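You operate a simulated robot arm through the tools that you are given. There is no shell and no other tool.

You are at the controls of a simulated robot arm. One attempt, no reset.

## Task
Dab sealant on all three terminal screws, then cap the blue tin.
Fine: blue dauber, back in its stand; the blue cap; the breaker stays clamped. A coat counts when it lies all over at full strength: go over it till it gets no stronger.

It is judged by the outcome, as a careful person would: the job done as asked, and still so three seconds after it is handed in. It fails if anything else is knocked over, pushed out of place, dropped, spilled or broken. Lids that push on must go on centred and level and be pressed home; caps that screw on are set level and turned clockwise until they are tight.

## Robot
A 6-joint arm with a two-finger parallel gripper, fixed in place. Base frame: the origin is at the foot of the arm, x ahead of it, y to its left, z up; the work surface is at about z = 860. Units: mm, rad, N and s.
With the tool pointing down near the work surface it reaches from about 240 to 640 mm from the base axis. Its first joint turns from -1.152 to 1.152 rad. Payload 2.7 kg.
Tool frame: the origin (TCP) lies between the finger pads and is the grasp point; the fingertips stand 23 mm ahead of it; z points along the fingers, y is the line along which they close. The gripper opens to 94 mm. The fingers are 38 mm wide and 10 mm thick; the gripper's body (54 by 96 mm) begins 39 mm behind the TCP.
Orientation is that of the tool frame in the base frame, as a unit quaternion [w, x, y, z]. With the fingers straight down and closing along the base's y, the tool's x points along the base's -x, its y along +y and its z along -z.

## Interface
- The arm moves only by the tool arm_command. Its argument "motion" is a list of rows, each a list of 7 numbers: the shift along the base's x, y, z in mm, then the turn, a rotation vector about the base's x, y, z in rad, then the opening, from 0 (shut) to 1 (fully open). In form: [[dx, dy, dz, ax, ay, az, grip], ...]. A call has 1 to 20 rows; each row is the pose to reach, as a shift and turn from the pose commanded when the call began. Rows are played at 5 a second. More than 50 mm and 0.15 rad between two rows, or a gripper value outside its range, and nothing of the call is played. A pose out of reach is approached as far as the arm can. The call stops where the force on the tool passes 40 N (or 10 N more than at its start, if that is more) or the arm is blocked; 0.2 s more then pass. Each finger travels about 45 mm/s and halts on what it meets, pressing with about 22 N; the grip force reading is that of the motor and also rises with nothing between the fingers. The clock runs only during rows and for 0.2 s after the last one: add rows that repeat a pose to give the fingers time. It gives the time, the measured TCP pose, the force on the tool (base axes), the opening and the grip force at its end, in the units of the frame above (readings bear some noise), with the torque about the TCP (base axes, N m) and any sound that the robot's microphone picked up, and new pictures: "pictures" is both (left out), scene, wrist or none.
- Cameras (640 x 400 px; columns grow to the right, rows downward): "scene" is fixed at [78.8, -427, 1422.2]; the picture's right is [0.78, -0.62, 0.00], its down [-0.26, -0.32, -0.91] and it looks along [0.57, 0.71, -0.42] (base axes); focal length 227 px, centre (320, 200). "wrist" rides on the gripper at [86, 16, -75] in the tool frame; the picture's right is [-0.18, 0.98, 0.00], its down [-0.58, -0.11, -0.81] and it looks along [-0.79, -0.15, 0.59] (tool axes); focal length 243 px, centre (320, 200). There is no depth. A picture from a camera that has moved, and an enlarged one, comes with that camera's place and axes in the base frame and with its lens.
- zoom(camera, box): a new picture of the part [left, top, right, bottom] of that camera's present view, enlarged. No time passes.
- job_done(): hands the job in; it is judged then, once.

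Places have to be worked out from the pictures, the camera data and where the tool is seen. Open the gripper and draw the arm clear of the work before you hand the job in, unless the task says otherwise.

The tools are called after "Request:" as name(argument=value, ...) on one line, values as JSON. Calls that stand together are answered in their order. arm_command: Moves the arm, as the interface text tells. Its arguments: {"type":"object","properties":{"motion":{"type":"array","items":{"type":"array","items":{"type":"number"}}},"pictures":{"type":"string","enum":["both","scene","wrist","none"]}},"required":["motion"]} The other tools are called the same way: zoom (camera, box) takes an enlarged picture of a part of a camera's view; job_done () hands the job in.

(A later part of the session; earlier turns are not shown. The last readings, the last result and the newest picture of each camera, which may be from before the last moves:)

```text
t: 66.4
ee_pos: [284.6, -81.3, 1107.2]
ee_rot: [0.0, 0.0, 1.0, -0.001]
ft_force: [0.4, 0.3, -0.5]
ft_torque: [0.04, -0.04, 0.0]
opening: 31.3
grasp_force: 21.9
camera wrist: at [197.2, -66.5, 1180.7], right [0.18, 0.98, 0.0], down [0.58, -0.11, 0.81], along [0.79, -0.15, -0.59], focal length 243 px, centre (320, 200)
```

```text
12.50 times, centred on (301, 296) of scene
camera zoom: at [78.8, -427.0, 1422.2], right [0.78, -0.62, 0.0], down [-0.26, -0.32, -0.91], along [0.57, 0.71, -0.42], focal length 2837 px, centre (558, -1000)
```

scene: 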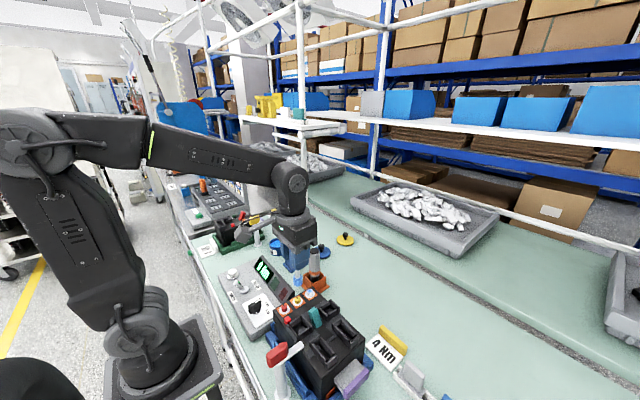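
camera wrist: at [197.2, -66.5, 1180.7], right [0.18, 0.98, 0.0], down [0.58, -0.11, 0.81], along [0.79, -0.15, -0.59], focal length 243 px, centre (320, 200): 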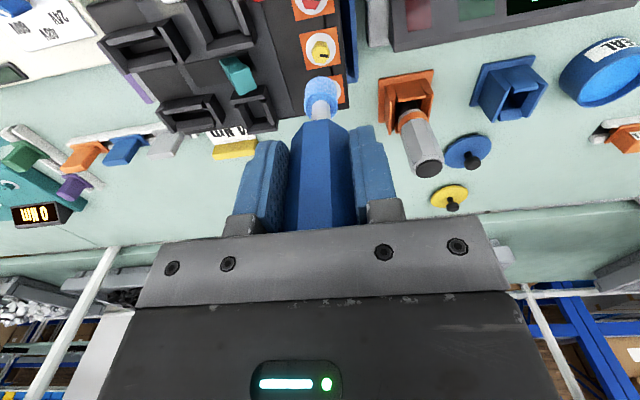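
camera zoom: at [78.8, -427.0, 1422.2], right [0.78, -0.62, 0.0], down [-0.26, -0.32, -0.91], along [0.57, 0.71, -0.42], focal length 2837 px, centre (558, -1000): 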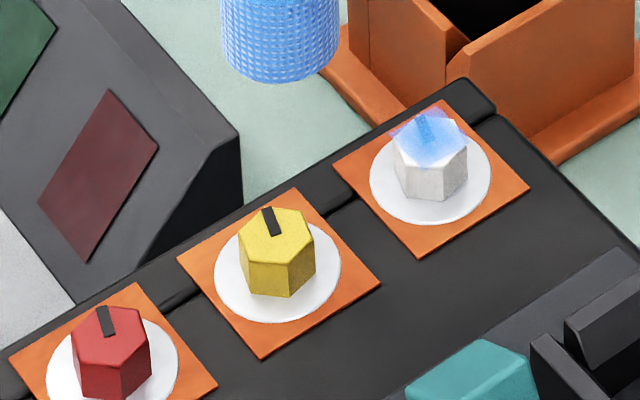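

Yellow's centre reads (283.6,-81.9); I'll shift -1 in x and dab it with circular strokes, then compare with the white one.

Request:
arm_command(motion=[[-1, 0.3, -25, 0, 0, 0, 0], [-1, 0.3, -45, 0, 0, 0, 0], [-1, 0.3, -50, 0, 0, 0, 0], [-1, 0.3, -50, 0, 0, 0, 0], [3, 0.3, -50, 0, 0, 0, 0], [-1, 4.3, -50, 0, 0, 0, 0], [-5, 0.3, -50, 0, 0, 0, 0], [-1, -3.7, -50, 0, 0, 0, 0], [3, 0.3, -50, 0, 0, 0, 0], [-1, 4.3, -50, 0, 0, 0, 0], [-5, 0.3, -50, 0, 0, 0, 0], [-1, -3.7, -50, 0, 0, 0, 0], [-1, 0.3, -50, 0, 0, 0, 0]], pictures="none")

Request:
arm_command(motion=[[0, 0, 12, 0, 0, 0, 0], [0, 0, 25, 0, 0, 0, 0], [0, 0, 50, 0, 0, 0, 0], [0, 0, 50, 0, 0, 0, 0]], pictures="none")

Request:
zoom(camera="wrist", box=[285, 10, 355, 80])

Request:
zoom(camera="scene", box=[280, 280, 322, 312])

```text
t: 69.2
ee_pos: [283.7, -82.6, 1057.8]
ee_rot: [0.001, 0.0, 1.0, -0.001]
ft_force: [-0.6, -3.9, 11.0]
ft_torque: [-0.34, 0.02, -0.03]
opening: 31.1
grasp_force: 21.3
```

```text
t: 70.2
ee_pos: [282.8, -82.0, 1107.5]
ee_rot: [0.0, 0.0, 1.0, 0.0]
ft_force: [0.4, 0.1, -0.3]
ft_torque: [0.0, -0.03, -0.04]
opening: 31.1
grasp_force: 22.0
```

```text
5.71 times, centred on (320, 45) of wrist
camera zoom: at [196.1, -66.6, 1181.4], right [0.18, 0.98, 0.0], down [0.58, -0.11, 0.81], along [0.79, -0.15, -0.59], focal length 1386 px, centre (320, 1086)
```

zoom: 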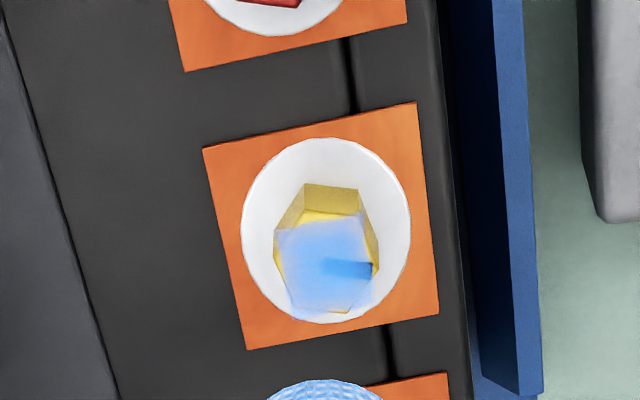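

```text
12.50 times, centred on (301, 296) of scene
camera zoom: at [78.8, -427.0, 1422.2], right [0.78, -0.62, 0.0], down [-0.26, -0.32, -0.91], along [0.57, 0.71, -0.42], focal length 2837 px, centre (558, -1000)
```

zoom: 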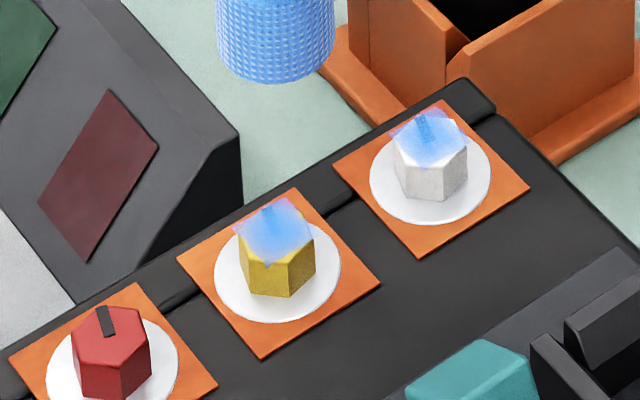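

One circling dab on yellow already gives the same look as white. I'll go over it again with wider strokes to see whether it strengthens or fills out.

Request:
arm_command(motion=[[0, 0, -25, 0, 0, 0, 0], [0, 0, -45, 0, 0, 0, 0], [0, 0, -50, 0, 0, 0, 0], [6, 0, -50, 0, 0, 0, 0], [6, 6, -50, 0, 0, 0, 0], [0, 6, -50, 0, 0, 0, 0], [-6, 6, -50, 0, 0, 0, 0], [-6, 0, -50, 0, 0, 0, 0], [-6, -6, -50, 0, 0, 0, 0], [0, -6, -50, 0, 0, 0, 0], [6, -6, -50, 0, 0, 0, 0], [4, 0, -50, 0, 0, 0, 0], [0, 4, -50, 0, 0, 0, 0], [-4, 0, -50, 0, 0, 0, 0], [0, -4, -50, 0, 0, 0, 0], [4, 0, -50, 0, 0, 0, 0], [0, 4, -50, 0, 0, 0, 0], [-4, 0, -50, 0, 0, 0, 0], [0, -4, -50, 0, 0, 0, 0], [0, 0, -50, 0, 0, 0, 0]], pictures="none")

Request:
arm_command(motion=[[0, 0, 12, 0, 0, 0, 0], [0, 0, 25, 0, 0, 0, 0], [0, 0, 50, 0, 0, 0, 0], [0, 0, 50, 0, 0, 0, 0]], pictures="none")

Request:
zoom(camera="wrist", box=[285, 10, 355, 80])

Request:
zoom(camera="scene", box=[280, 280, 322, 312])

```text
t: 74.4
ee_pos: [283.4, -82.5, 1057.3]
ee_rot: [0.0, 0.0, 1.0, -0.001]
ft_force: [-0.5, -4.6, 12.7]
ft_torque: [-0.4, 0.03, -0.03]
opening: 31.2
grasp_force: 22.0
```

```text
t: 75.4
ee_pos: [283.1, -81.8, 1106.4]
ee_rot: [0.0, 0.0, 1.0, 0.0]
ft_force: [-0.2, -0.1, -0.3]
ft_torque: [-0.02, 0.0, 0.03]
opening: 30.9
grasp_force: 22.4
```

```text
5.71 times, centred on (320, 45) of wrist
camera zoom: at [195.9, -66.1, 1180.8], right [0.18, 0.98, 0.0], down [0.58, -0.11, 0.81], along [0.79, -0.15, -0.59], focal length 1386 px, centre (320, 1086)
```

zoom: 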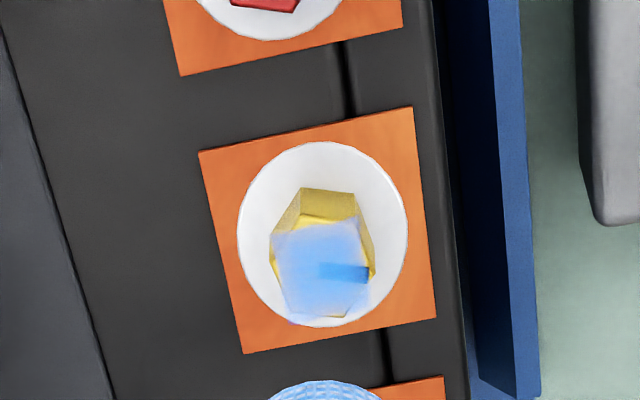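

```text
12.50 times, centred on (301, 296) of scene
camera zoom: at [78.8, -427.0, 1422.2], right [0.78, -0.62, 0.0], down [-0.26, -0.32, -0.91], along [0.57, 0.71, -0.42], focal length 2837 px, centre (558, -1000)
```

zoom: 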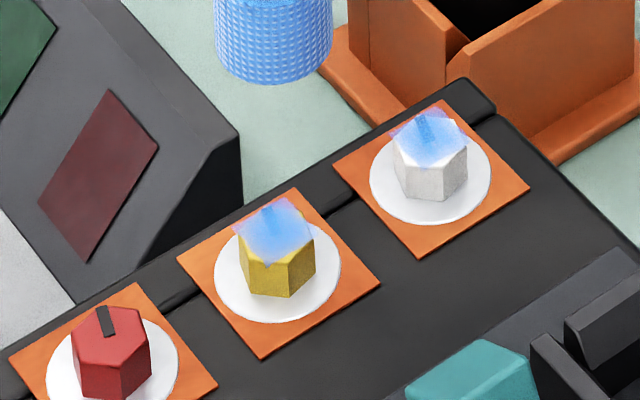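

The yellow patch now reaches its square edges more crisply than before, so wide strokes do matter. Zooming in harder to compare both.

Request:
zoom(camera="scene", box=[304, 284, 316, 294])

Request:
zoom(camera="scene", box=[292, 292, 304, 302])

Request:
zoom(camera="wrist", box=[310, 42, 335, 70])

```text
16.00 times, centred on (310, 289) of scene
camera zoom: at [78.8, -427.0, 1422.2], right [0.78, -0.62, 0.0], down [-0.26, -0.32, -0.91], along [0.57, 0.71, -0.42], focal length 3631 px, centre (480, -1224)
```

zoom: 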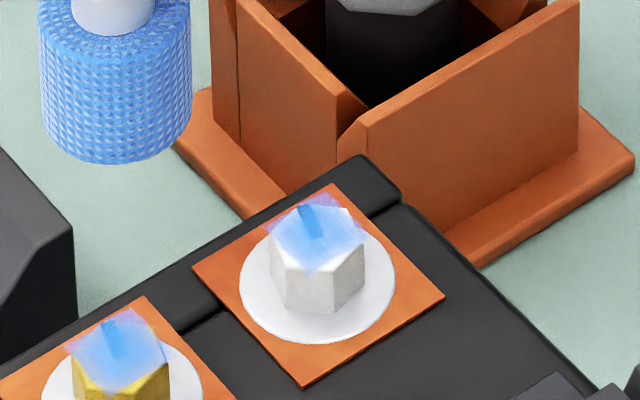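

```text
16.00 times, centred on (298, 297) of scene
camera zoom: at [78.8, -427.0, 1422.2], right [0.78, -0.62, 0.0], down [-0.26, -0.32, -0.91], along [0.57, 0.71, -0.42], focal length 3631 px, centre (672, -1352)
```

zoom: 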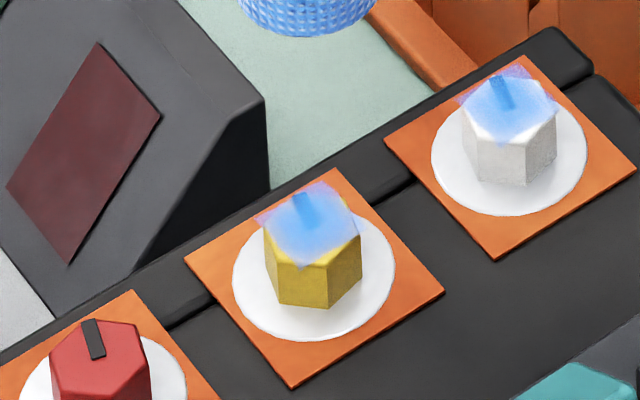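

```text
14.29 times, centred on (322, 56) of wrist
camera zoom: at [195.9, -66.1, 1180.8], right [0.18, 0.98, 0.0], down [0.58, -0.11, 0.81], along [0.79, -0.15, -0.59], focal length 3466 px, centre (284, 2257)
```

zoom: 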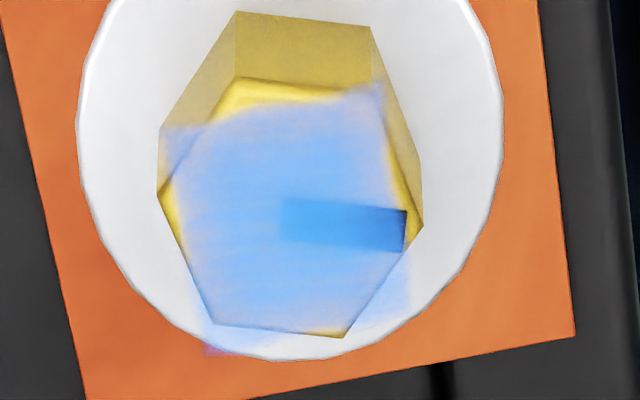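

At this zoom the yellow patch's centre is strong but its rim and corners are still fainter. I'll run the head around the perimeter twice.

Request:
arm_command(motion=[[7, 0, -25, 0, 0, 0, 0], [7, 0, -45, 0, 0, 0, 0], [7, 0, -50, 0, 0, 0, 0], [7, 6, -50, 0, 0, 0, 0], [0, 7, -50, 0, 0, 0, 0], [-6, 7, -50, 0, 0, 0, 0], [-7, 0, -50, 0, 0, 0, 0], [-7, -6, -50, 0, 0, 0, 0], [0, -7, -50, 0, 0, 0, 0], [6, -7, -50, 0, 0, 0, 0], [7, 0, -50, 0, 0, 0, 0], [7, 6, -50, 0, 0, 0, 0], [0, 7, -50, 0, 0, 0, 0], [-6, 7, -50, 0, 0, 0, 0], [-7, 0, -50, 0, 0, 0, 0], [-7, -6, -50, 0, 0, 0, 0], [0, -7, -50, 0, 0, 0, 0], [6, -7, -50, 0, 0, 0, 0], [0, 0, -50, 0, 0, 0, 0]], pictures="none")

Request:
arm_command(motion=[[0, 0, 12, 0, 0, 0, 0], [0, 0, 25, 0, 0, 0, 0], [0, 0, 50, 0, 0, 0, 0], [0, 0, 50, 0, 0, 0, 0]], pictures="none")

Request:
zoom(camera="wrist", box=[310, 42, 335, 70])

Request:
zoom(camera="scene", box=[292, 292, 304, 302])

```text
t: 79.4
ee_pos: [284.4, -81.3, 1058.1]
ee_rot: [0.003, 0.0, 1.0, 0.0]
ft_force: [3.6, -2.5, 11.3]
ft_torque: [-0.3, -0.31, 0.01]
opening: 31.2
grasp_force: 22.1
```

```text
t: 80.4
ee_pos: [283.4, -81.9, 1107.5]
ee_rot: [-0.001, 0.0, 1.0, 0.0]
ft_force: [0.2, -0.3, -1.3]
ft_torque: [-0.01, 0.02, 0.02]
opening: 31.1
grasp_force: 22.4
```

```text
14.29 times, centred on (322, 56) of wrist
camera zoom: at [196.1, -66.0, 1180.7], right [0.18, 0.98, 0.0], down [0.58, -0.11, 0.81], along [0.79, -0.15, -0.59], focal length 3466 px, centre (284, 2257)
```

zoom: 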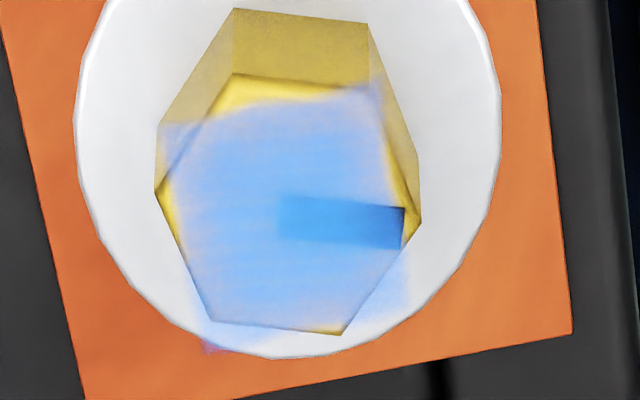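

```text
16.00 times, centred on (298, 297) of scene
camera zoom: at [78.8, -427.0, 1422.2], right [0.78, -0.62, 0.0], down [-0.26, -0.32, -0.91], along [0.57, 0.71, -0.42], focal length 3631 px, centre (672, -1352)
```

zoom: 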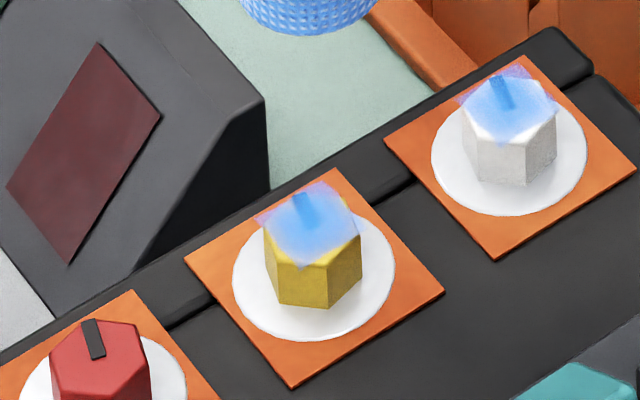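

Yellow is essentially unchanged by that pass, so it is saturated. I'll go back over white to compare at the same zoom.

Request:
arm_command(motion=[[18, 0, 0, 0, 0, 0, 0], [37, 0, 0, 0, 0, 0, 0], [37, 0, 0, 0, 0, 0, 0]], pictures="none")

Request:
zoom(camera="wrist", box=[310, 42, 335, 70])

```text
t: 81.2
ee_pos: [321.3, -81.4, 1108.0]
ee_rot: [0.0, 0.0, 1.0, 0.0]
ft_force: [-0.4, 0.1, -1.4]
ft_torque: [0.01, 0.0, 0.02]
opening: 30.9
grasp_force: 22.1
```

```text
14.29 times, centred on (322, 56) of wrist
camera zoom: at [233.3, -66.3, 1180.3], right [0.18, 0.98, 0.0], down [0.58, -0.11, 0.81], along [0.79, -0.15, -0.59], focal length 3466 px, centre (284, 2257)
```

zoom: 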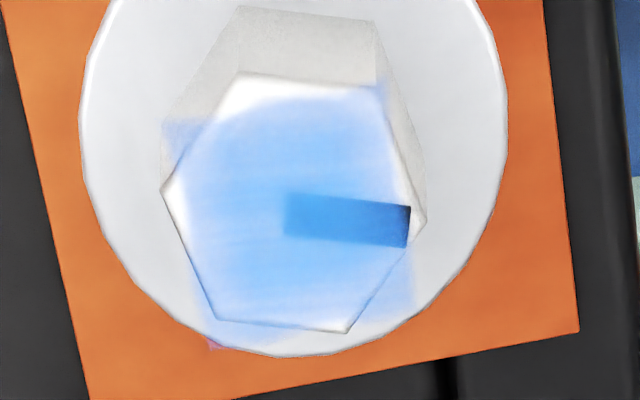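

White and yellow now look identical, so both are at full strength. Moving on to hover above the red screw, 73.8 mm back.

Request:
arm_command(motion=[[-37, 0, 0, 0, 0, 0, 0], [-55, 0, 0, 0, 0, 0, 0], [-73.6, 0, 0, 0, 0, 0, 0], [-73.6, 0, 0, 0, 0, 0, 0]], pictures="both")

Request:
zoom(camera="wrist", box=[285, 10, 355, 80])

```text
t: 82.2
ee_pos: [247.3, -81.7, 1107.3]
ee_rot: [-0.001, 0.0, 1.0, 0.001]
ft_force: [-0.8, -0.4, -1.2]
ft_torque: [-0.04, 0.0, -0.02]
opening: 31.2
grasp_force: 22.2
camera wrist: at [159.1, -66.2, 1180.2], right [0.18, 0.98, 0.0], down [0.58, -0.11, 0.81], along [0.79, -0.15, -0.59], focal length 243 px, centre (320, 200)
```

scene: 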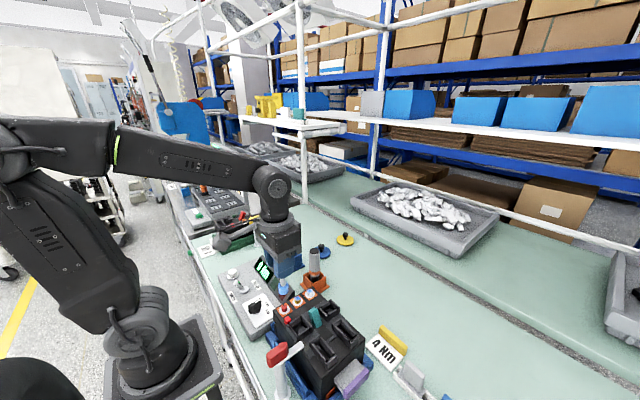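
wrist: 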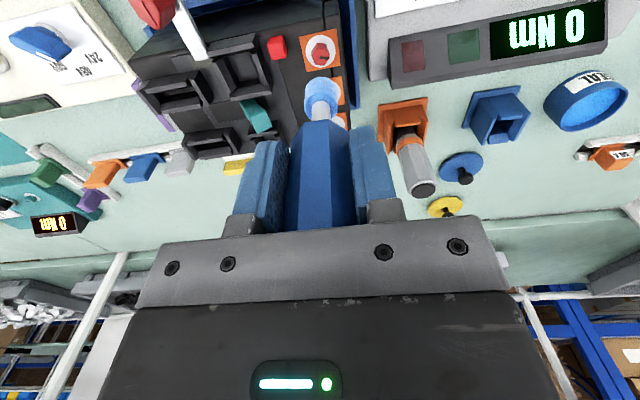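

```text
5.71 times, centred on (320, 45) of wrist
camera zoom: at [159.1, -66.2, 1180.2], right [0.18, 0.98, 0.0], down [0.58, -0.11, 0.81], along [0.79, -0.15, -0.59], focal length 1386 px, centre (320, 1086)
```

zoom: 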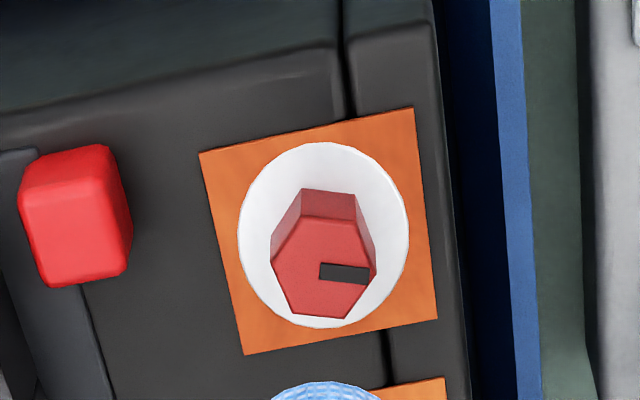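

The red screw lies at the same spot relative to the head as yellow did. The red button is about 25 mm to -y, so I'll keep strokes on that side short. Dabbing with circles now.

Request:
arm_command(motion=[[0, 0, -25, 0, 0, 0, 0], [0, 0, -45, 0, 0, 0, 0], [0, 0, -50, 0, 0, 0, 0], [0, 0, -50, 0, 0, 0, 0], [4, 0, -50, 0, 0, 0, 0], [0, 4, -50, 0, 0, 0, 0], [-4, 0, -50, 0, 0, 0, 0], [0, -4, -50, 0, 0, 0, 0], [4, 0, -50, 0, 0, 0, 0], [0, 4, -50, 0, 0, 0, 0], [-4, 0, -50, 0, 0, 0, 0], [0, -4, -50, 0, 0, 0, 0], [0, 0, -50, 0, 0, 0, 0]], pictures="none")

Request:
arm_command(motion=[[0, 0, 12, 0, 0, 0, 0], [0, 0, 25, 0, 0, 0, 0], [0, 0, 50, 0, 0, 0, 0], [0, 0, 50, 0, 0, 0, 0]], pictures="none")

Request:
zoom(camera="wrist", box=[310, 42, 335, 70])

Request:
zoom(camera="scene", box=[280, 280, 322, 312])

```text
t: 85.0
ee_pos: [247.0, -83.0, 1057.5]
ee_rot: [0.001, 0.0, 1.0, -0.001]
ft_force: [-1.2, -5.2, 13.3]
ft_torque: [-0.43, 0.02, -0.03]
opening: 31.1
grasp_force: 22.1
```

```text
t: 86.0
ee_pos: [246.7, -82.1, 1107.3]
ee_rot: [0.0, 0.0, 1.0, 0.0]
ft_force: [-0.3, -0.7, -0.8]
ft_torque: [-0.01, 0.02, 0.02]
opening: 31.2
grasp_force: 22.2
```

```text
14.29 times, centred on (322, 56) of wrist
camera zoom: at [160.0, -65.9, 1180.7], right [0.18, 0.98, 0.0], down [0.58, -0.11, 0.81], along [0.79, -0.15, -0.59], focal length 3466 px, centre (284, 2257)
```

zoom: 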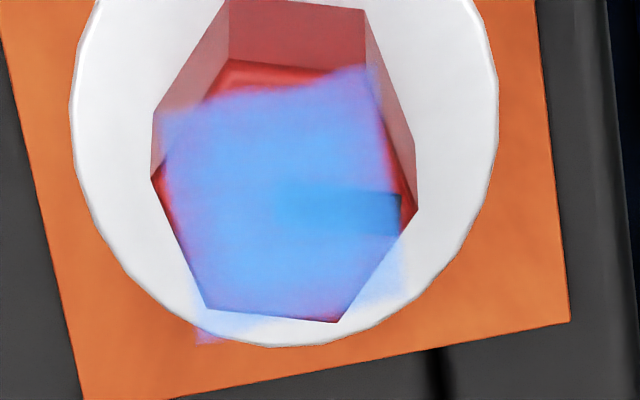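

```text
12.50 times, centred on (301, 296) of scene
camera zoom: at [78.8, -427.0, 1422.2], right [0.78, -0.62, 0.0], down [-0.26, -0.32, -0.91], along [0.57, 0.71, -0.42], focal length 2837 px, centre (558, -1000)
```

zoom: 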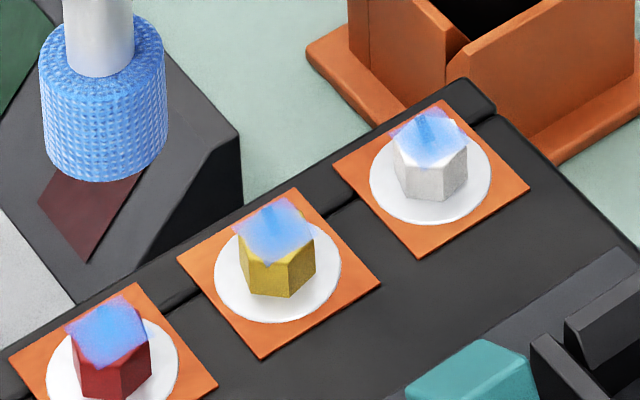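

Red's coat is visibly more opaque than the other two: the dark mark almost vanishes. Full strength may therefore be beyond what white and yellow have, so I'll make a second, slightly firmer pass on red to see its ceiling.

Request:
arm_command(motion=[[0, 0, -25, 0, 0, 0, 0], [0, 0, -45, 0, 0, 0, 0], [0, 0, -50.2, 0, 0, 0, 0], [0, 0, -50.2, 0, 0, 0, 0], [5, 0, -50.2, 0, 0, 0, 0], [5, 5, -50.2, 0, 0, 0, 0], [0, 5, -50.2, 0, 0, 0, 0], [-5, 5, -50.2, 0, 0, 0, 0], [-5, 0, -50.2, 0, 0, 0, 0], [-5, -5, -50.2, 0, 0, 0, 0], [0, -5, -50.2, 0, 0, 0, 0], [5, -5, -50.2, 0, 0, 0, 0], [3, 0, -50.2, 0, 0, 0, 0], [0, 3, -50.2, 0, 0, 0, 0], [-3, 0, -50.2, 0, 0, 0, 0], [0, -3, -50.2, 0, 0, 0, 0], [3, 0, -50.2, 0, 0, 0, 0], [0, 0, -50.2, 0, 0, 0, 0]], pictures="none")

Request:
arm_command(motion=[[0, 0, 12, 0, 0, 0, 0], [0, 0, 25, 0, 0, 0, 0], [0, 0, 50, 0, 0, 0, 0], [0, 0, 50, 0, 0, 0, 0]], pictures="none")

Request:
zoom(camera="wrist", box=[310, 42, 335, 70])

Request:
zoom(camera="scene", box=[280, 280, 322, 312])

```text
t: 89.8
ee_pos: [248.1, -81.6, 1058.8]
ee_rot: [0.003, 0.0, 1.0, 0.0]
ft_force: [3.9, -2.3, 11.5]
ft_torque: [-0.15, -0.37, 0.0]
opening: 31.3
grasp_force: 22.1
```

```text
t: 90.8
ee_pos: [248.6, -80.4, 1108.0]
ee_rot: [0.0, 0.0, 1.0, 0.0]
ft_force: [0.3, 0.4, -0.5]
ft_torque: [0.02, 0.01, 0.0]
opening: 31.2
grasp_force: 22.0
```

```text
14.29 times, centred on (322, 56) of wrist
camera zoom: at [160.1, -66.2, 1180.7], right [0.18, 0.98, 0.0], down [0.58, -0.11, 0.81], along [0.79, -0.15, -0.59], focal length 3466 px, centre (284, 2257)
```

zoom: 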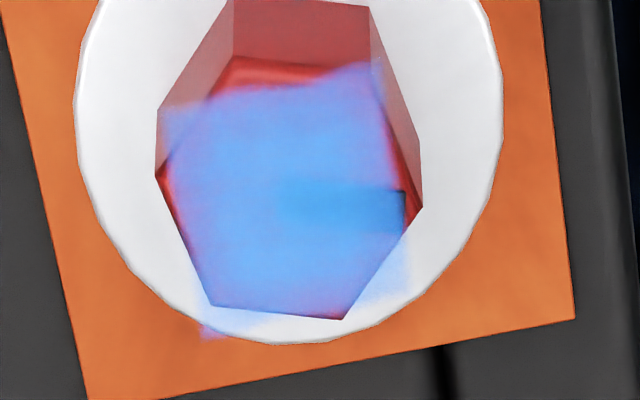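

```text
12.50 times, centred on (301, 296) of scene
camera zoom: at [78.8, -427.0, 1422.2], right [0.78, -0.62, 0.0], down [-0.26, -0.32, -0.91], along [0.57, 0.71, -0.42], focal length 2837 px, centre (558, -1000)
```

zoom: 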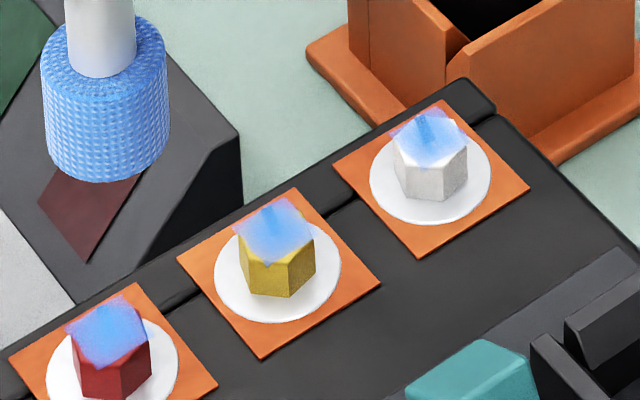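

Red hasn't changed, so it's at its ceiling. I'll zoom on its mark for the true tone before comparing it with the others.

Request:
zoom(camera="wrist", box=[315, 48, 331, 64])

Request:
arm_command(motion=[[18, 0, 0, 0, 0, 0, 0], [36.6, 0, 0, 0, 0, 0, 0], [36.6, 0, 0, 0, 0, 0, 0]], pictures="none")

Request:
zoom(camera="wrist", box=[315, 48, 331, 64])

```text
16.00 times, centred on (323, 56) of wrist
camera zoom: at [160.1, -66.2, 1180.7], right [0.18, 0.98, 0.0], down [0.58, -0.11, 0.81], along [0.79, -0.15, -0.59], focal length 3882 px, centre (272, 2504)
```

zoom: 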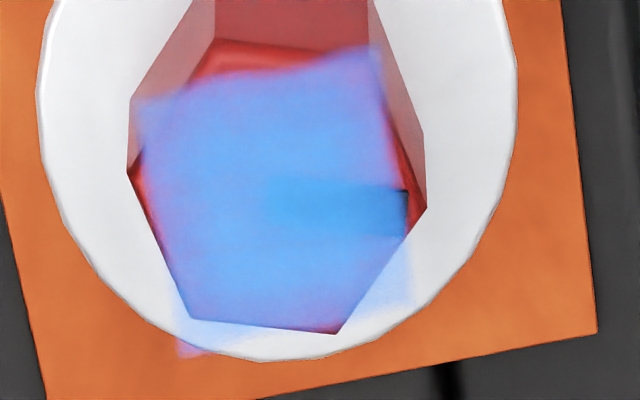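

```text
t: 91.6
ee_pos: [285.1, -81.7, 1107.7]
ee_rot: [0.001, 0.0, 1.0, 0.0]
ft_force: [-0.3, -0.2, -0.1]
ft_torque: [0.03, -0.05, -0.01]
opening: 31.3
grasp_force: 22.0
```

```text
16.00 times, centred on (323, 56) of wrist
camera zoom: at [197.2, -65.8, 1180.4], right [0.18, 0.98, 0.0], down [0.58, -0.11, 0.81], along [0.79, -0.15, -0.59], focal length 3882 px, centre (272, 2504)
```

zoom: 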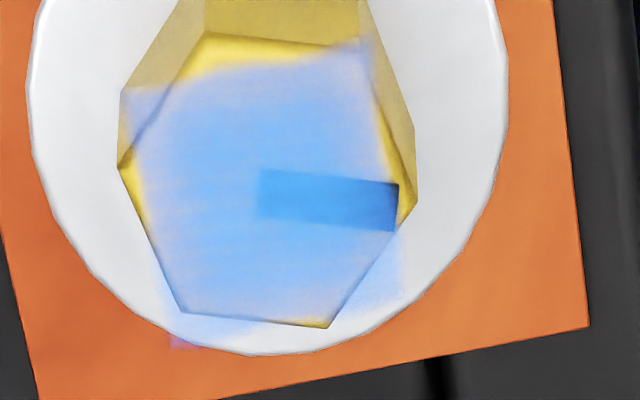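

The yellow mark looks a touch darker than red's. I'll give yellow another slow pass, weighted to the +y side over the mark, and compare.

Request:
arm_command(motion=[[-0.8, 2, -25, 0, 0, 0, 0], [-0.8, 2, -45, 0, 0, 0, 0], [-0.8, 2, -50.2, 0, 0, 0, 0], [-0.8, 2, -50.2, 0, 0, 0, 0], [3, 2, -50.2, 0, 0, 0, 0], [3, 6, -50.2, 0, 0, 0, 0], [-1, 6, -50.2, 0, 0, 0, 0], [-5, 6, -50.2, 0, 0, 0, 0], [-5, 2, -50.2, 0, 0, 0, 0], [-5, -2, -50.2, 0, 0, 0, 0], [-5, -5, -50.2, 0, 0, 0, 0], [-1, -5, -50.2, 0, 0, 0, 0], [3, -5, -50.2, 0, 0, 0, 0], [3, 0, -50.2, 0, 0, 0, 0], [-1, 4, -50.2, 0, 0, 0, 0], [-5, 0, -50.2, 0, 0, 0, 0], [-1, -4, -50.2, 0, 0, 0, 0], [3, 0, -50.2, 0, 0, 0, 0], [-0.8, 0, -50.2, 0, 0, 0, 0]], pictures="none")

Request:
arm_command(motion=[[0, 0, 12, 0, 0, 0, 0], [0, 0, 25, 0, 0, 0, 0], [0.8, 0, 50, 0, 0, 0, 0], [0.8, 0, 50, 0, 0, 0, 0]], pictures="none")

Request:
zoom(camera="wrist", box=[315, 48, 331, 64])

```text
t: 95.6
ee_pos: [284.4, -81.6, 1058.2]
ee_rot: [0.002, 0.0, 1.0, -0.001]
ft_force: [3.8, -1.1, 10.4]
ft_torque: [-0.1, -0.4, 0.0]
opening: 31.3
grasp_force: 21.4
```

```text
t: 96.6
ee_pos: [283.4, -82.4, 1107.8]
ee_rot: [0.0, 0.001, 1.0, 0.0]
ft_force: [-0.2, -0.7, -0.5]
ft_torque: [0.02, 0.05, -0.03]
opening: 31.4
grasp_force: 22.5
```

```text
16.00 times, centred on (323, 56) of wrist
camera zoom: at [195.9, -66.4, 1180.9], right [0.18, 0.98, 0.0], down [0.58, -0.11, 0.81], along [0.79, -0.15, -0.59], focal length 3882 px, centre (272, 2504)
```

zoom: 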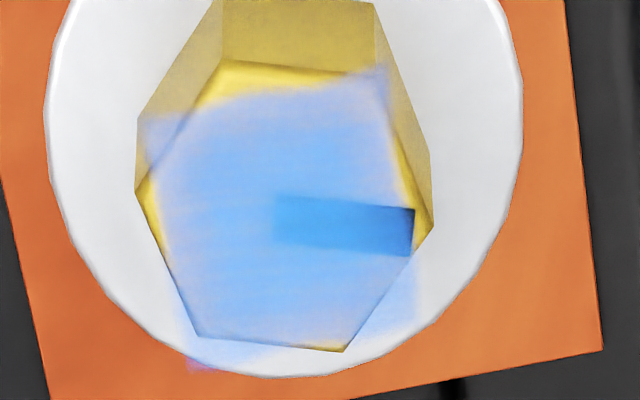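

No change again: yellow has reached its limit too. Now I'll carry the dauber to hover above its blue stand (grasp pose was x≈406.7, y≈140.1) and check alignment before lowering.

Request:
arm_command(motion=[[0, 0, 8, 0, 0, 0, 0], [20, 37, 8, 0, 0, 0, 0], [41, 74, 8, 0, 0, 0, 0], [62, 111, 8, 0, 0, 0, 0], [82, 148, 8, 0, 0, 0, 0], [103, 185, 8, 0, 0, 0, 0], [122.9, 222.6, 8, 0, 0, 0, 0], [122.9, 222.6, -30, 0, 0, 0, 0], [122.9, 222.6, -65, 0, 0, 0, 0], [122.9, 222.6, -65, 0, 0, 0, 0]], pictures="both")

Request:
zoom(camera="wrist", box=[260, 0, 390, 130])

Request:
zoom(camera="scene", box=[250, 200, 350, 290])

```text
t: 98.8
ee_pos: [407.0, 140.2, 1042.2]
ee_rot: [0.001, 0.0, 1.0, 0.0]
ft_force: [-0.4, -0.3, -0.7]
ft_torque: [0.02, -0.03, 0.01]
opening: 31.1
grasp_force: 22.6
camera wrist: at [319.1, 156.1, 1115.8], right [0.18, 0.98, 0.0], down [0.58, -0.11, 0.81], along [0.79, -0.15, -0.59], focal length 243 px, centre (320, 200)
```

scene: 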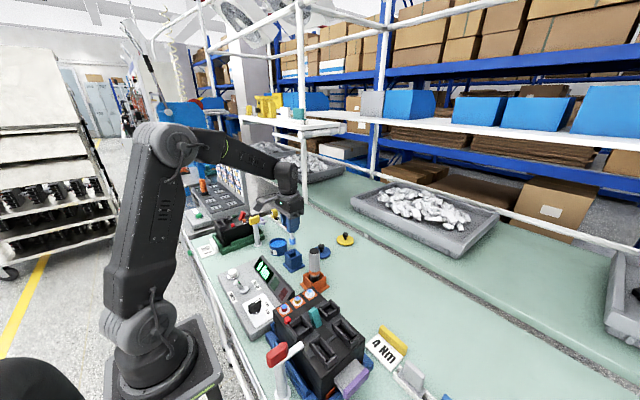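
wrist: 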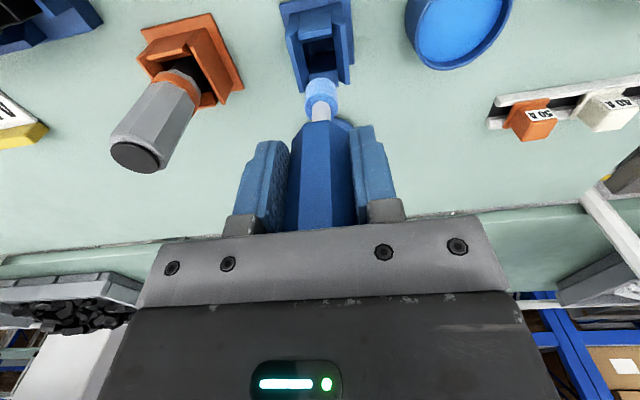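

```text
3.08 times, centred on (325, 65) of wrist
camera zoom: at [319.1, 156.1, 1115.8], right [0.18, 0.98, 0.0], down [0.58, -0.11, 0.81], along [0.79, -0.15, -0.59], focal length 746 px, centre (305, 615)
```

zoom: 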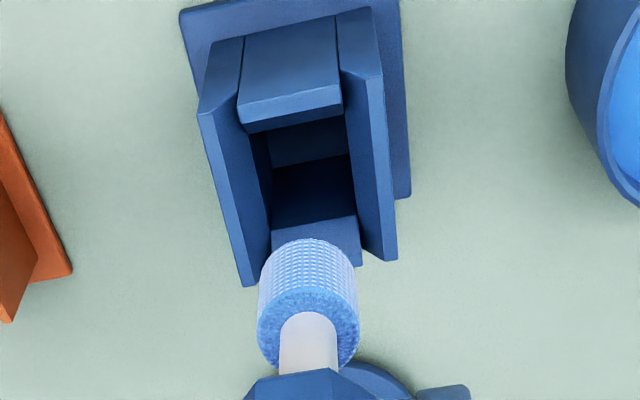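

```text
4.44 times, centred on (300, 245) of scene
camera zoom: at [78.9, -427.0, 1422.2], right [0.78, -0.62, 0.0], down [-0.26, -0.32, -0.91], along [0.57, 0.71, -0.42], focal length 1009 px, centre (409, 0)
```

zoom: 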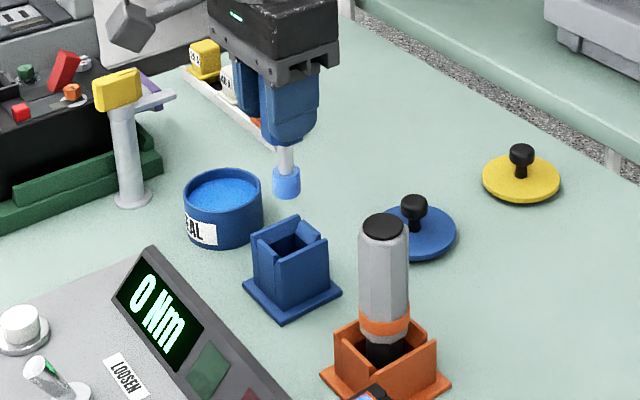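

The head lines up over the stand opening and the stand hasn't moved. The handle slid ~14 mm up in the grip, so it should bottom out near TCP z≈950; I'll lower to 956 first.

Request:
arm_command(motion=[[0, 0, -25, 0, 0, 0, 0], [0, 0, -45, 0, 0, 0, 0], [0, 0, -60, 0, 0, 0, 0], [0, 0, -72, 0, 0, 0, 0], [0, 0, -80, 0, 0, 0, 0], [0, 0, -86, 0, 0, 0, 0], [0, 0, -86, 0, 0, 0, 0]], pictures="both")

Request:
zoom(camera="scene", box=[250, 200, 350, 290])

```text
t: 100.4
ee_pos: [408.2, 140.3, 956.7]
ee_rot: [0.001, 0.0, 1.0, 0.0]
ft_force: [-0.7, 0.2, -1.2]
ft_torque: [-0.01, 0.04, 0.02]
opening: 30.9
grasp_force: 21.2
camera wrist: at [319.5, 156.2, 1029.3], right [0.18, 0.98, 0.0], down [0.58, -0.11, 0.81], along [0.79, -0.15, -0.59], focal length 243 px, centre (320, 200)
```

scene: 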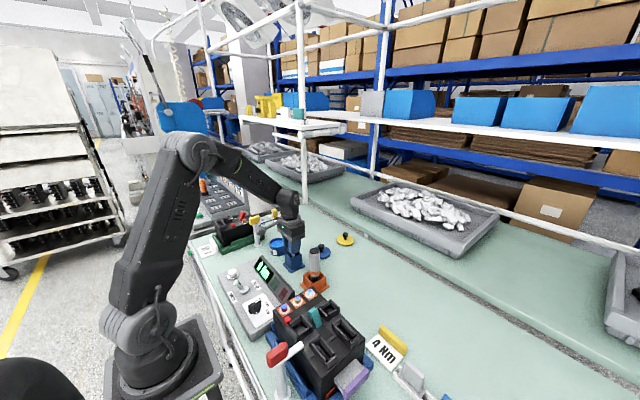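
wrist: 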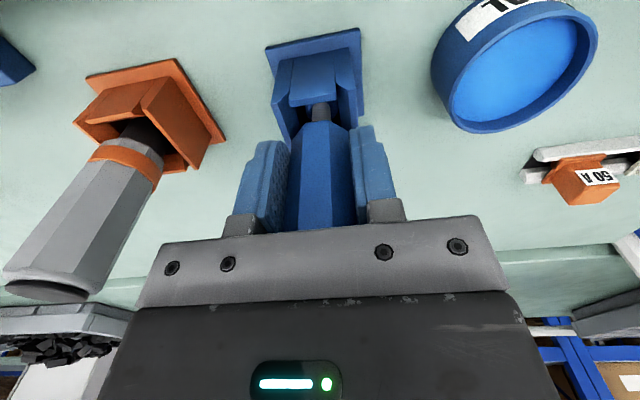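

```text
4.44 times, centred on (300, 245) of scene
camera zoom: at [78.8, -427.0, 1422.2], right [0.78, -0.62, 0.0], down [-0.26, -0.32, -0.91], along [0.57, 0.71, -0.42], focal length 1009 px, centre (409, 0)
```

zoom: 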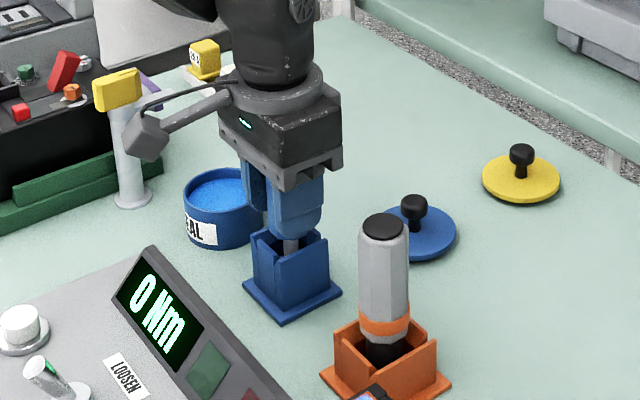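

The head is inside the stand with no side force. Lowering in small steps until it bottoms out.

Request:
arm_command(motion=[[0, 0, -1.5, 0, 0, 0, 0], [0, 0, -3, 0, 0, 0, 0], [0, 0, -4, 0, 0, 0, 0], [0, 0, -4, 0, 0, 0, 0]], pictures="none")

Request:
arm_command(motion=[[0, 0, -1, 0, 0, 0, 0], [0, 0, -1, 0, 0, 0, 0]], pictures="none")

```text
t: 101.4
ee_pos: [405.7, 140.8, 951.7]
ee_rot: [0.0, -0.001, 1.0, 0.0]
ft_force: [0.4, 0.1, -0.7]
ft_torque: [0.0, 0.02, -0.02]
opening: 31.0
grasp_force: 22.3
```

```text
t: 102.0
ee_pos: [406.5, 140.8, 951.9]
ee_rot: [0.001, 0.0, 1.0, 0.0]
ft_force: [-1.3, -0.8, 5.6]
ft_torque: [-0.07, 0.07, 0.0]
opening: 31.2
grasp_force: 21.9
```

The dauber has bottomed in the stand (5.6 N at z≈951). Releasing by opening the fingers.

Request:
arm_command(motion=[[0, 0, 0.3, 0, 0, 0, 0.35], [0, 0, 0.3, 0, 0, 0, 0.5], [0, 0, 0.3, 0, 0, 0, 0.7], [0, 0, 0.3, 0, 0, 0, 1], [0, 0, 0.3, 0, 0, 0, 1], [0, 0, 0.3, 0, 0, 0, 1]], pictures="wrist")

```text
t: 103.4
ee_pos: [406.3, 139.3, 951.2]
ee_rot: [0.001, -0.001, 1.0, 0.001]
ft_force: [0.2, 0.0, 7.7]
ft_torque: [0.0, -0.01, -0.01]
opening: 93.9
grasp_force: 0.1
camera wrist: at [319.2, 156.5, 1024.6], right [0.18, 0.98, 0.0], down [0.58, -0.11, 0.81], along [0.79, -0.15, -0.59], focal length 243 px, centre (320, 200)
```

wrist: 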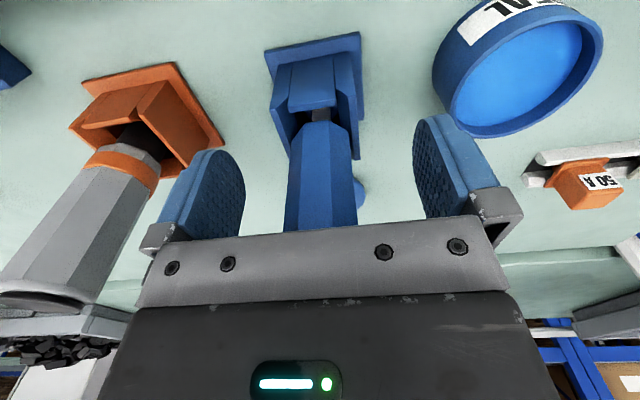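

Fingers are open; the remaining 7.7 N is the gripper body resting on the handle top. Raising straight up.

Request:
arm_command(motion=[[0, 0, 8, 0, 0, 0, 1], [0, 0, 30, 0, 0, 0, 1], [0, 0, 65, 0, 0, 0, 1], [0, 0, 110, 0, 0, 0, 1], [0, 0, 130, 0, 0, 0, 1], [0, 0, 130, 0, 0, 0, 1]], pictures="both")

Request:
zoom(camera="scene", box=[250, 200, 350, 290])

Request:
zoom(camera="wrist", box=[270, 60, 400, 220])

```text
t: 104.8
ee_pos: [407.0, 140.5, 1082.2]
ee_rot: [0.001, 0.0, 1.0, 0.0]
ft_force: [-0.2, 0.4, 0.4]
ft_torque: [0.04, 0.0, -0.01]
opening: 94.2
grasp_force: 0.0
camera wrist: at [319.1, 156.4, 1154.5], right [0.18, 0.98, 0.0], down [0.58, -0.11, 0.81], along [0.79, -0.15, -0.59], focal length 243 px, centre (320, 200)
```

scene: 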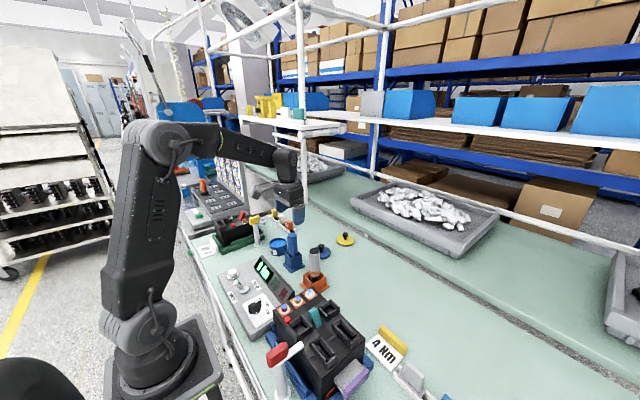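
wrist: 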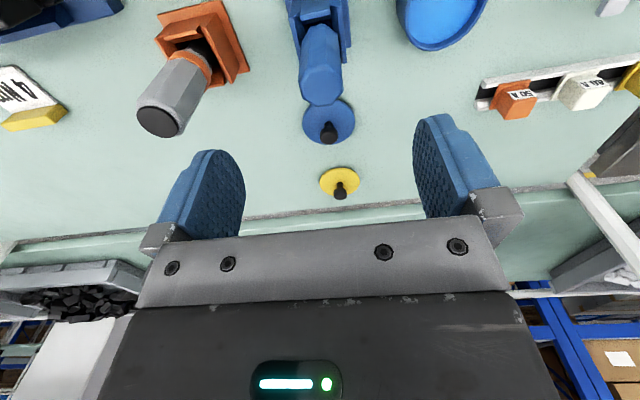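

```text
4.44 times, centred on (300, 245) of scene
camera zoom: at [78.8, -427.0, 1422.2], right [0.78, -0.62, 0.0], down [-0.26, -0.32, -0.91], along [0.57, 0.71, -0.42], focal length 1009 px, centre (409, 0)
```

zoom: 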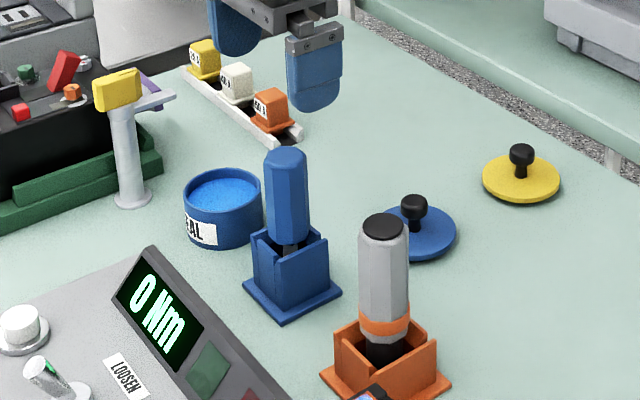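

```text
2.50 times, centred on (335, 140) of wrist
camera zoom: at [319.1, 156.4, 1154.5], right [0.18, 0.98, 0.0], down [0.58, -0.11, 0.81], along [0.79, -0.15, -0.59], focal length 606 px, centre (282, 350)
```

zoom: 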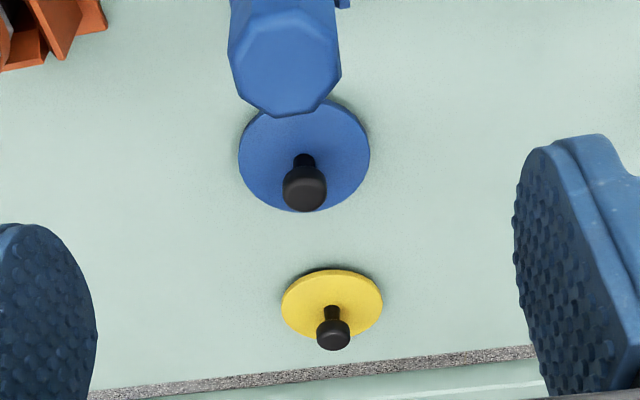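

The dauber stands upright in its stand. Next is the blue cap, which I place at about (527,130) with its knob top at z≈899; I'll move over it at z≈965 for a closer look.

Request:
arm_command(motion=[[40, -3, 0, 0, 0, 0, 1], [80, -7, 0, 0, 0, 0, 1], [120, -10, 0, 0, 0, 0, 1], [120, -10, -40, 0, 0, 0, 1], [120, -10, -80, 0, 0, 0, 1], [120, -10, -115, 0, 0, 0, 1], [120, -10, -115, 0, 0, 0, 1]], pictures="both")

Request:
zoom(camera="wrist", box=[250, 40, 390, 180])

```text
t: 106.4
ee_pos: [526.0, 131.4, 967.2]
ee_rot: [0.001, -0.001, 1.0, 0.0]
ft_force: [0.4, 0.2, -0.9]
ft_torque: [0.02, 0.03, -0.02]
opening: 94.2
grasp_force: 0.1
camera wrist: at [438.2, 146.8, 1039.6], right [0.18, 0.98, 0.0], down [0.58, -0.11, 0.81], along [0.79, -0.15, -0.59], focal length 243 px, centre (320, 200)
```

scene: 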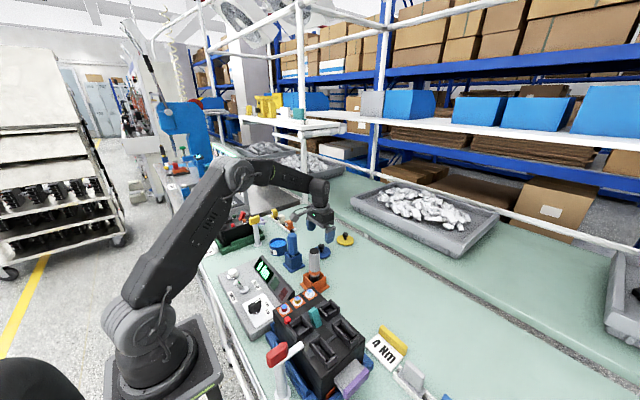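
wrist: 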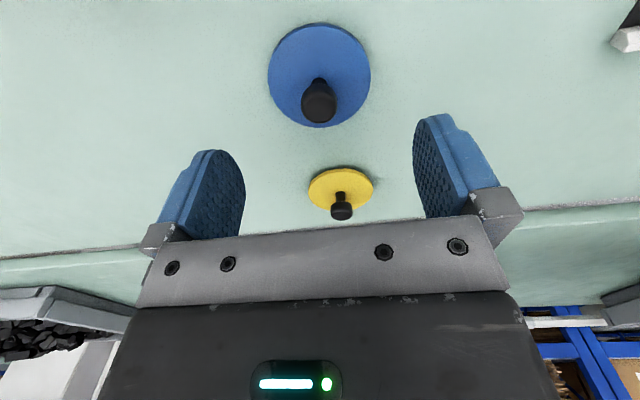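

```text
2.86 times, centred on (320, 110) of wrist
camera zoom: at [438.2, 146.8, 1039.6], right [0.18, 0.98, 0.0], down [0.58, -0.11, 0.81], along [0.79, -0.15, -0.59], focal length 693 px, centre (320, 457)
```

zoom: 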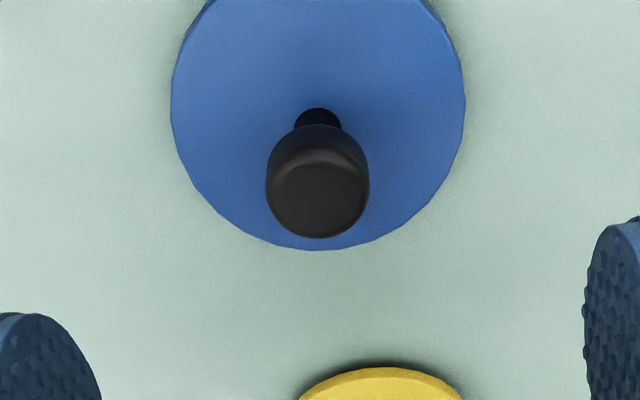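

The cap's centre works out to (529,130) and its knob top to z≈900. I'll shift 3 mm in x and descend to TCP z≈898, keeping the fingertips just above the disc.

Request:
arm_command(motion=[[3, -0.5, -20, 0, 0, 0, 1], [3, -0.5, -45, 0, 0, 0, 1], [3, -0.5, -60, 0, 0, 0, 1], [3, -0.5, -67, 0, 0, 0, 1], [3, -0.5, -67, 0, 0, 0, 1]], pictures="both")

Request:
zoom(camera="wrist", box=[230, 90, 430, 240])

Request:
zoom(camera="scene", box=[280, 200, 370, 270])

```text
t: 107.2
ee_pos: [533.6, 131.1, 922.5]
ee_rot: [0.006, 0.0, 1.0, 0.002]
ft_force: [1.5, -0.1, 7.1]
ft_torque: [0.07, 0.86, 0.0]
opening: 93.8
grasp_force: 0.2
stopped in row 3: the force on the tool passed its limit at 52 N (the readings are from after the stop); the commanded pose is now the measured one
camera wrist: at [443.8, 146.7, 994.0], right [0.18, 0.98, 0.01], down [0.57, -0.11, 0.81], along [0.8, -0.15, -0.58], focal length 243 px, centre (320, 200)
```

scene: 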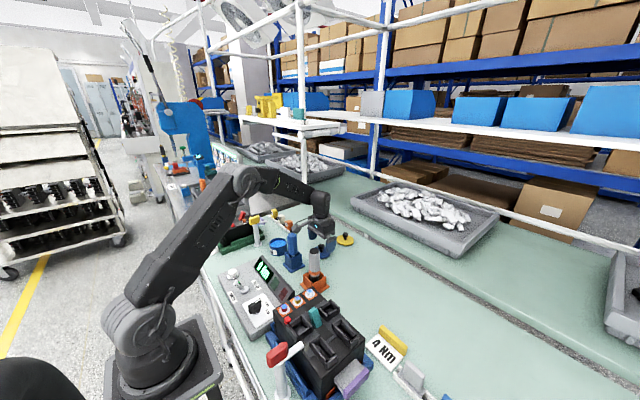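
wrist: 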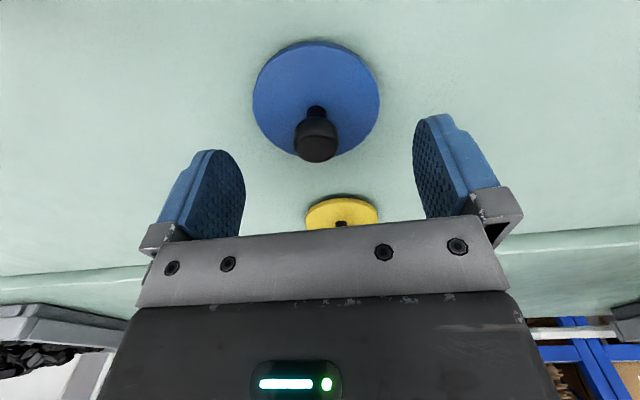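

```text
2.67 times, centred on (330, 165) of wrist
camera zoom: at [443.8, 146.7, 994.0], right [0.18, 0.98, 0.01], down [0.57, -0.11, 0.81], along [0.8, -0.15, -0.58], focal length 647 px, centre (293, 293)
```

zoom: 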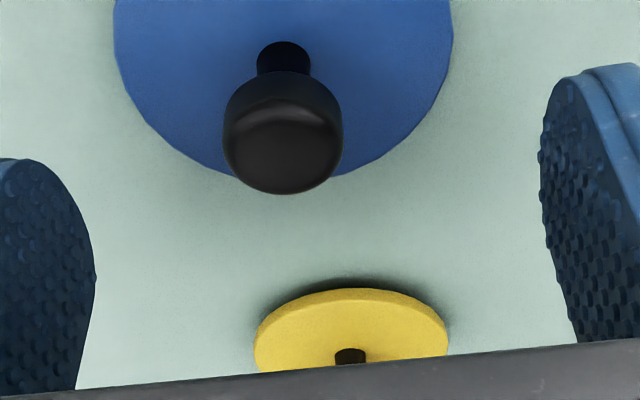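

```text
5.71 times, centred on (325, 235) of scene
camera zoom: at [78.8, -427.0, 1422.2], right [0.78, -0.62, 0.0], down [-0.26, -0.32, -0.91], along [0.57, 0.71, -0.42], focal length 1297 px, centre (291, 0)
```

zoom: 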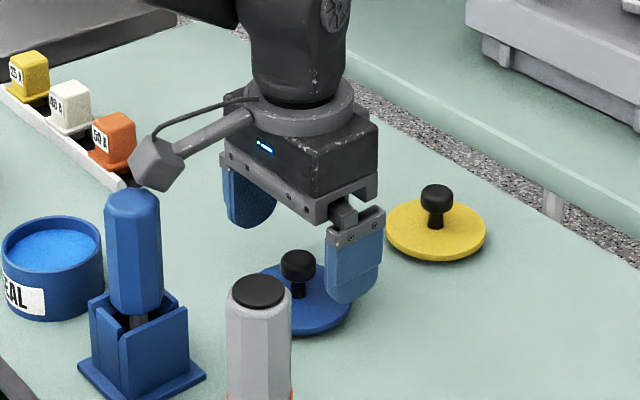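

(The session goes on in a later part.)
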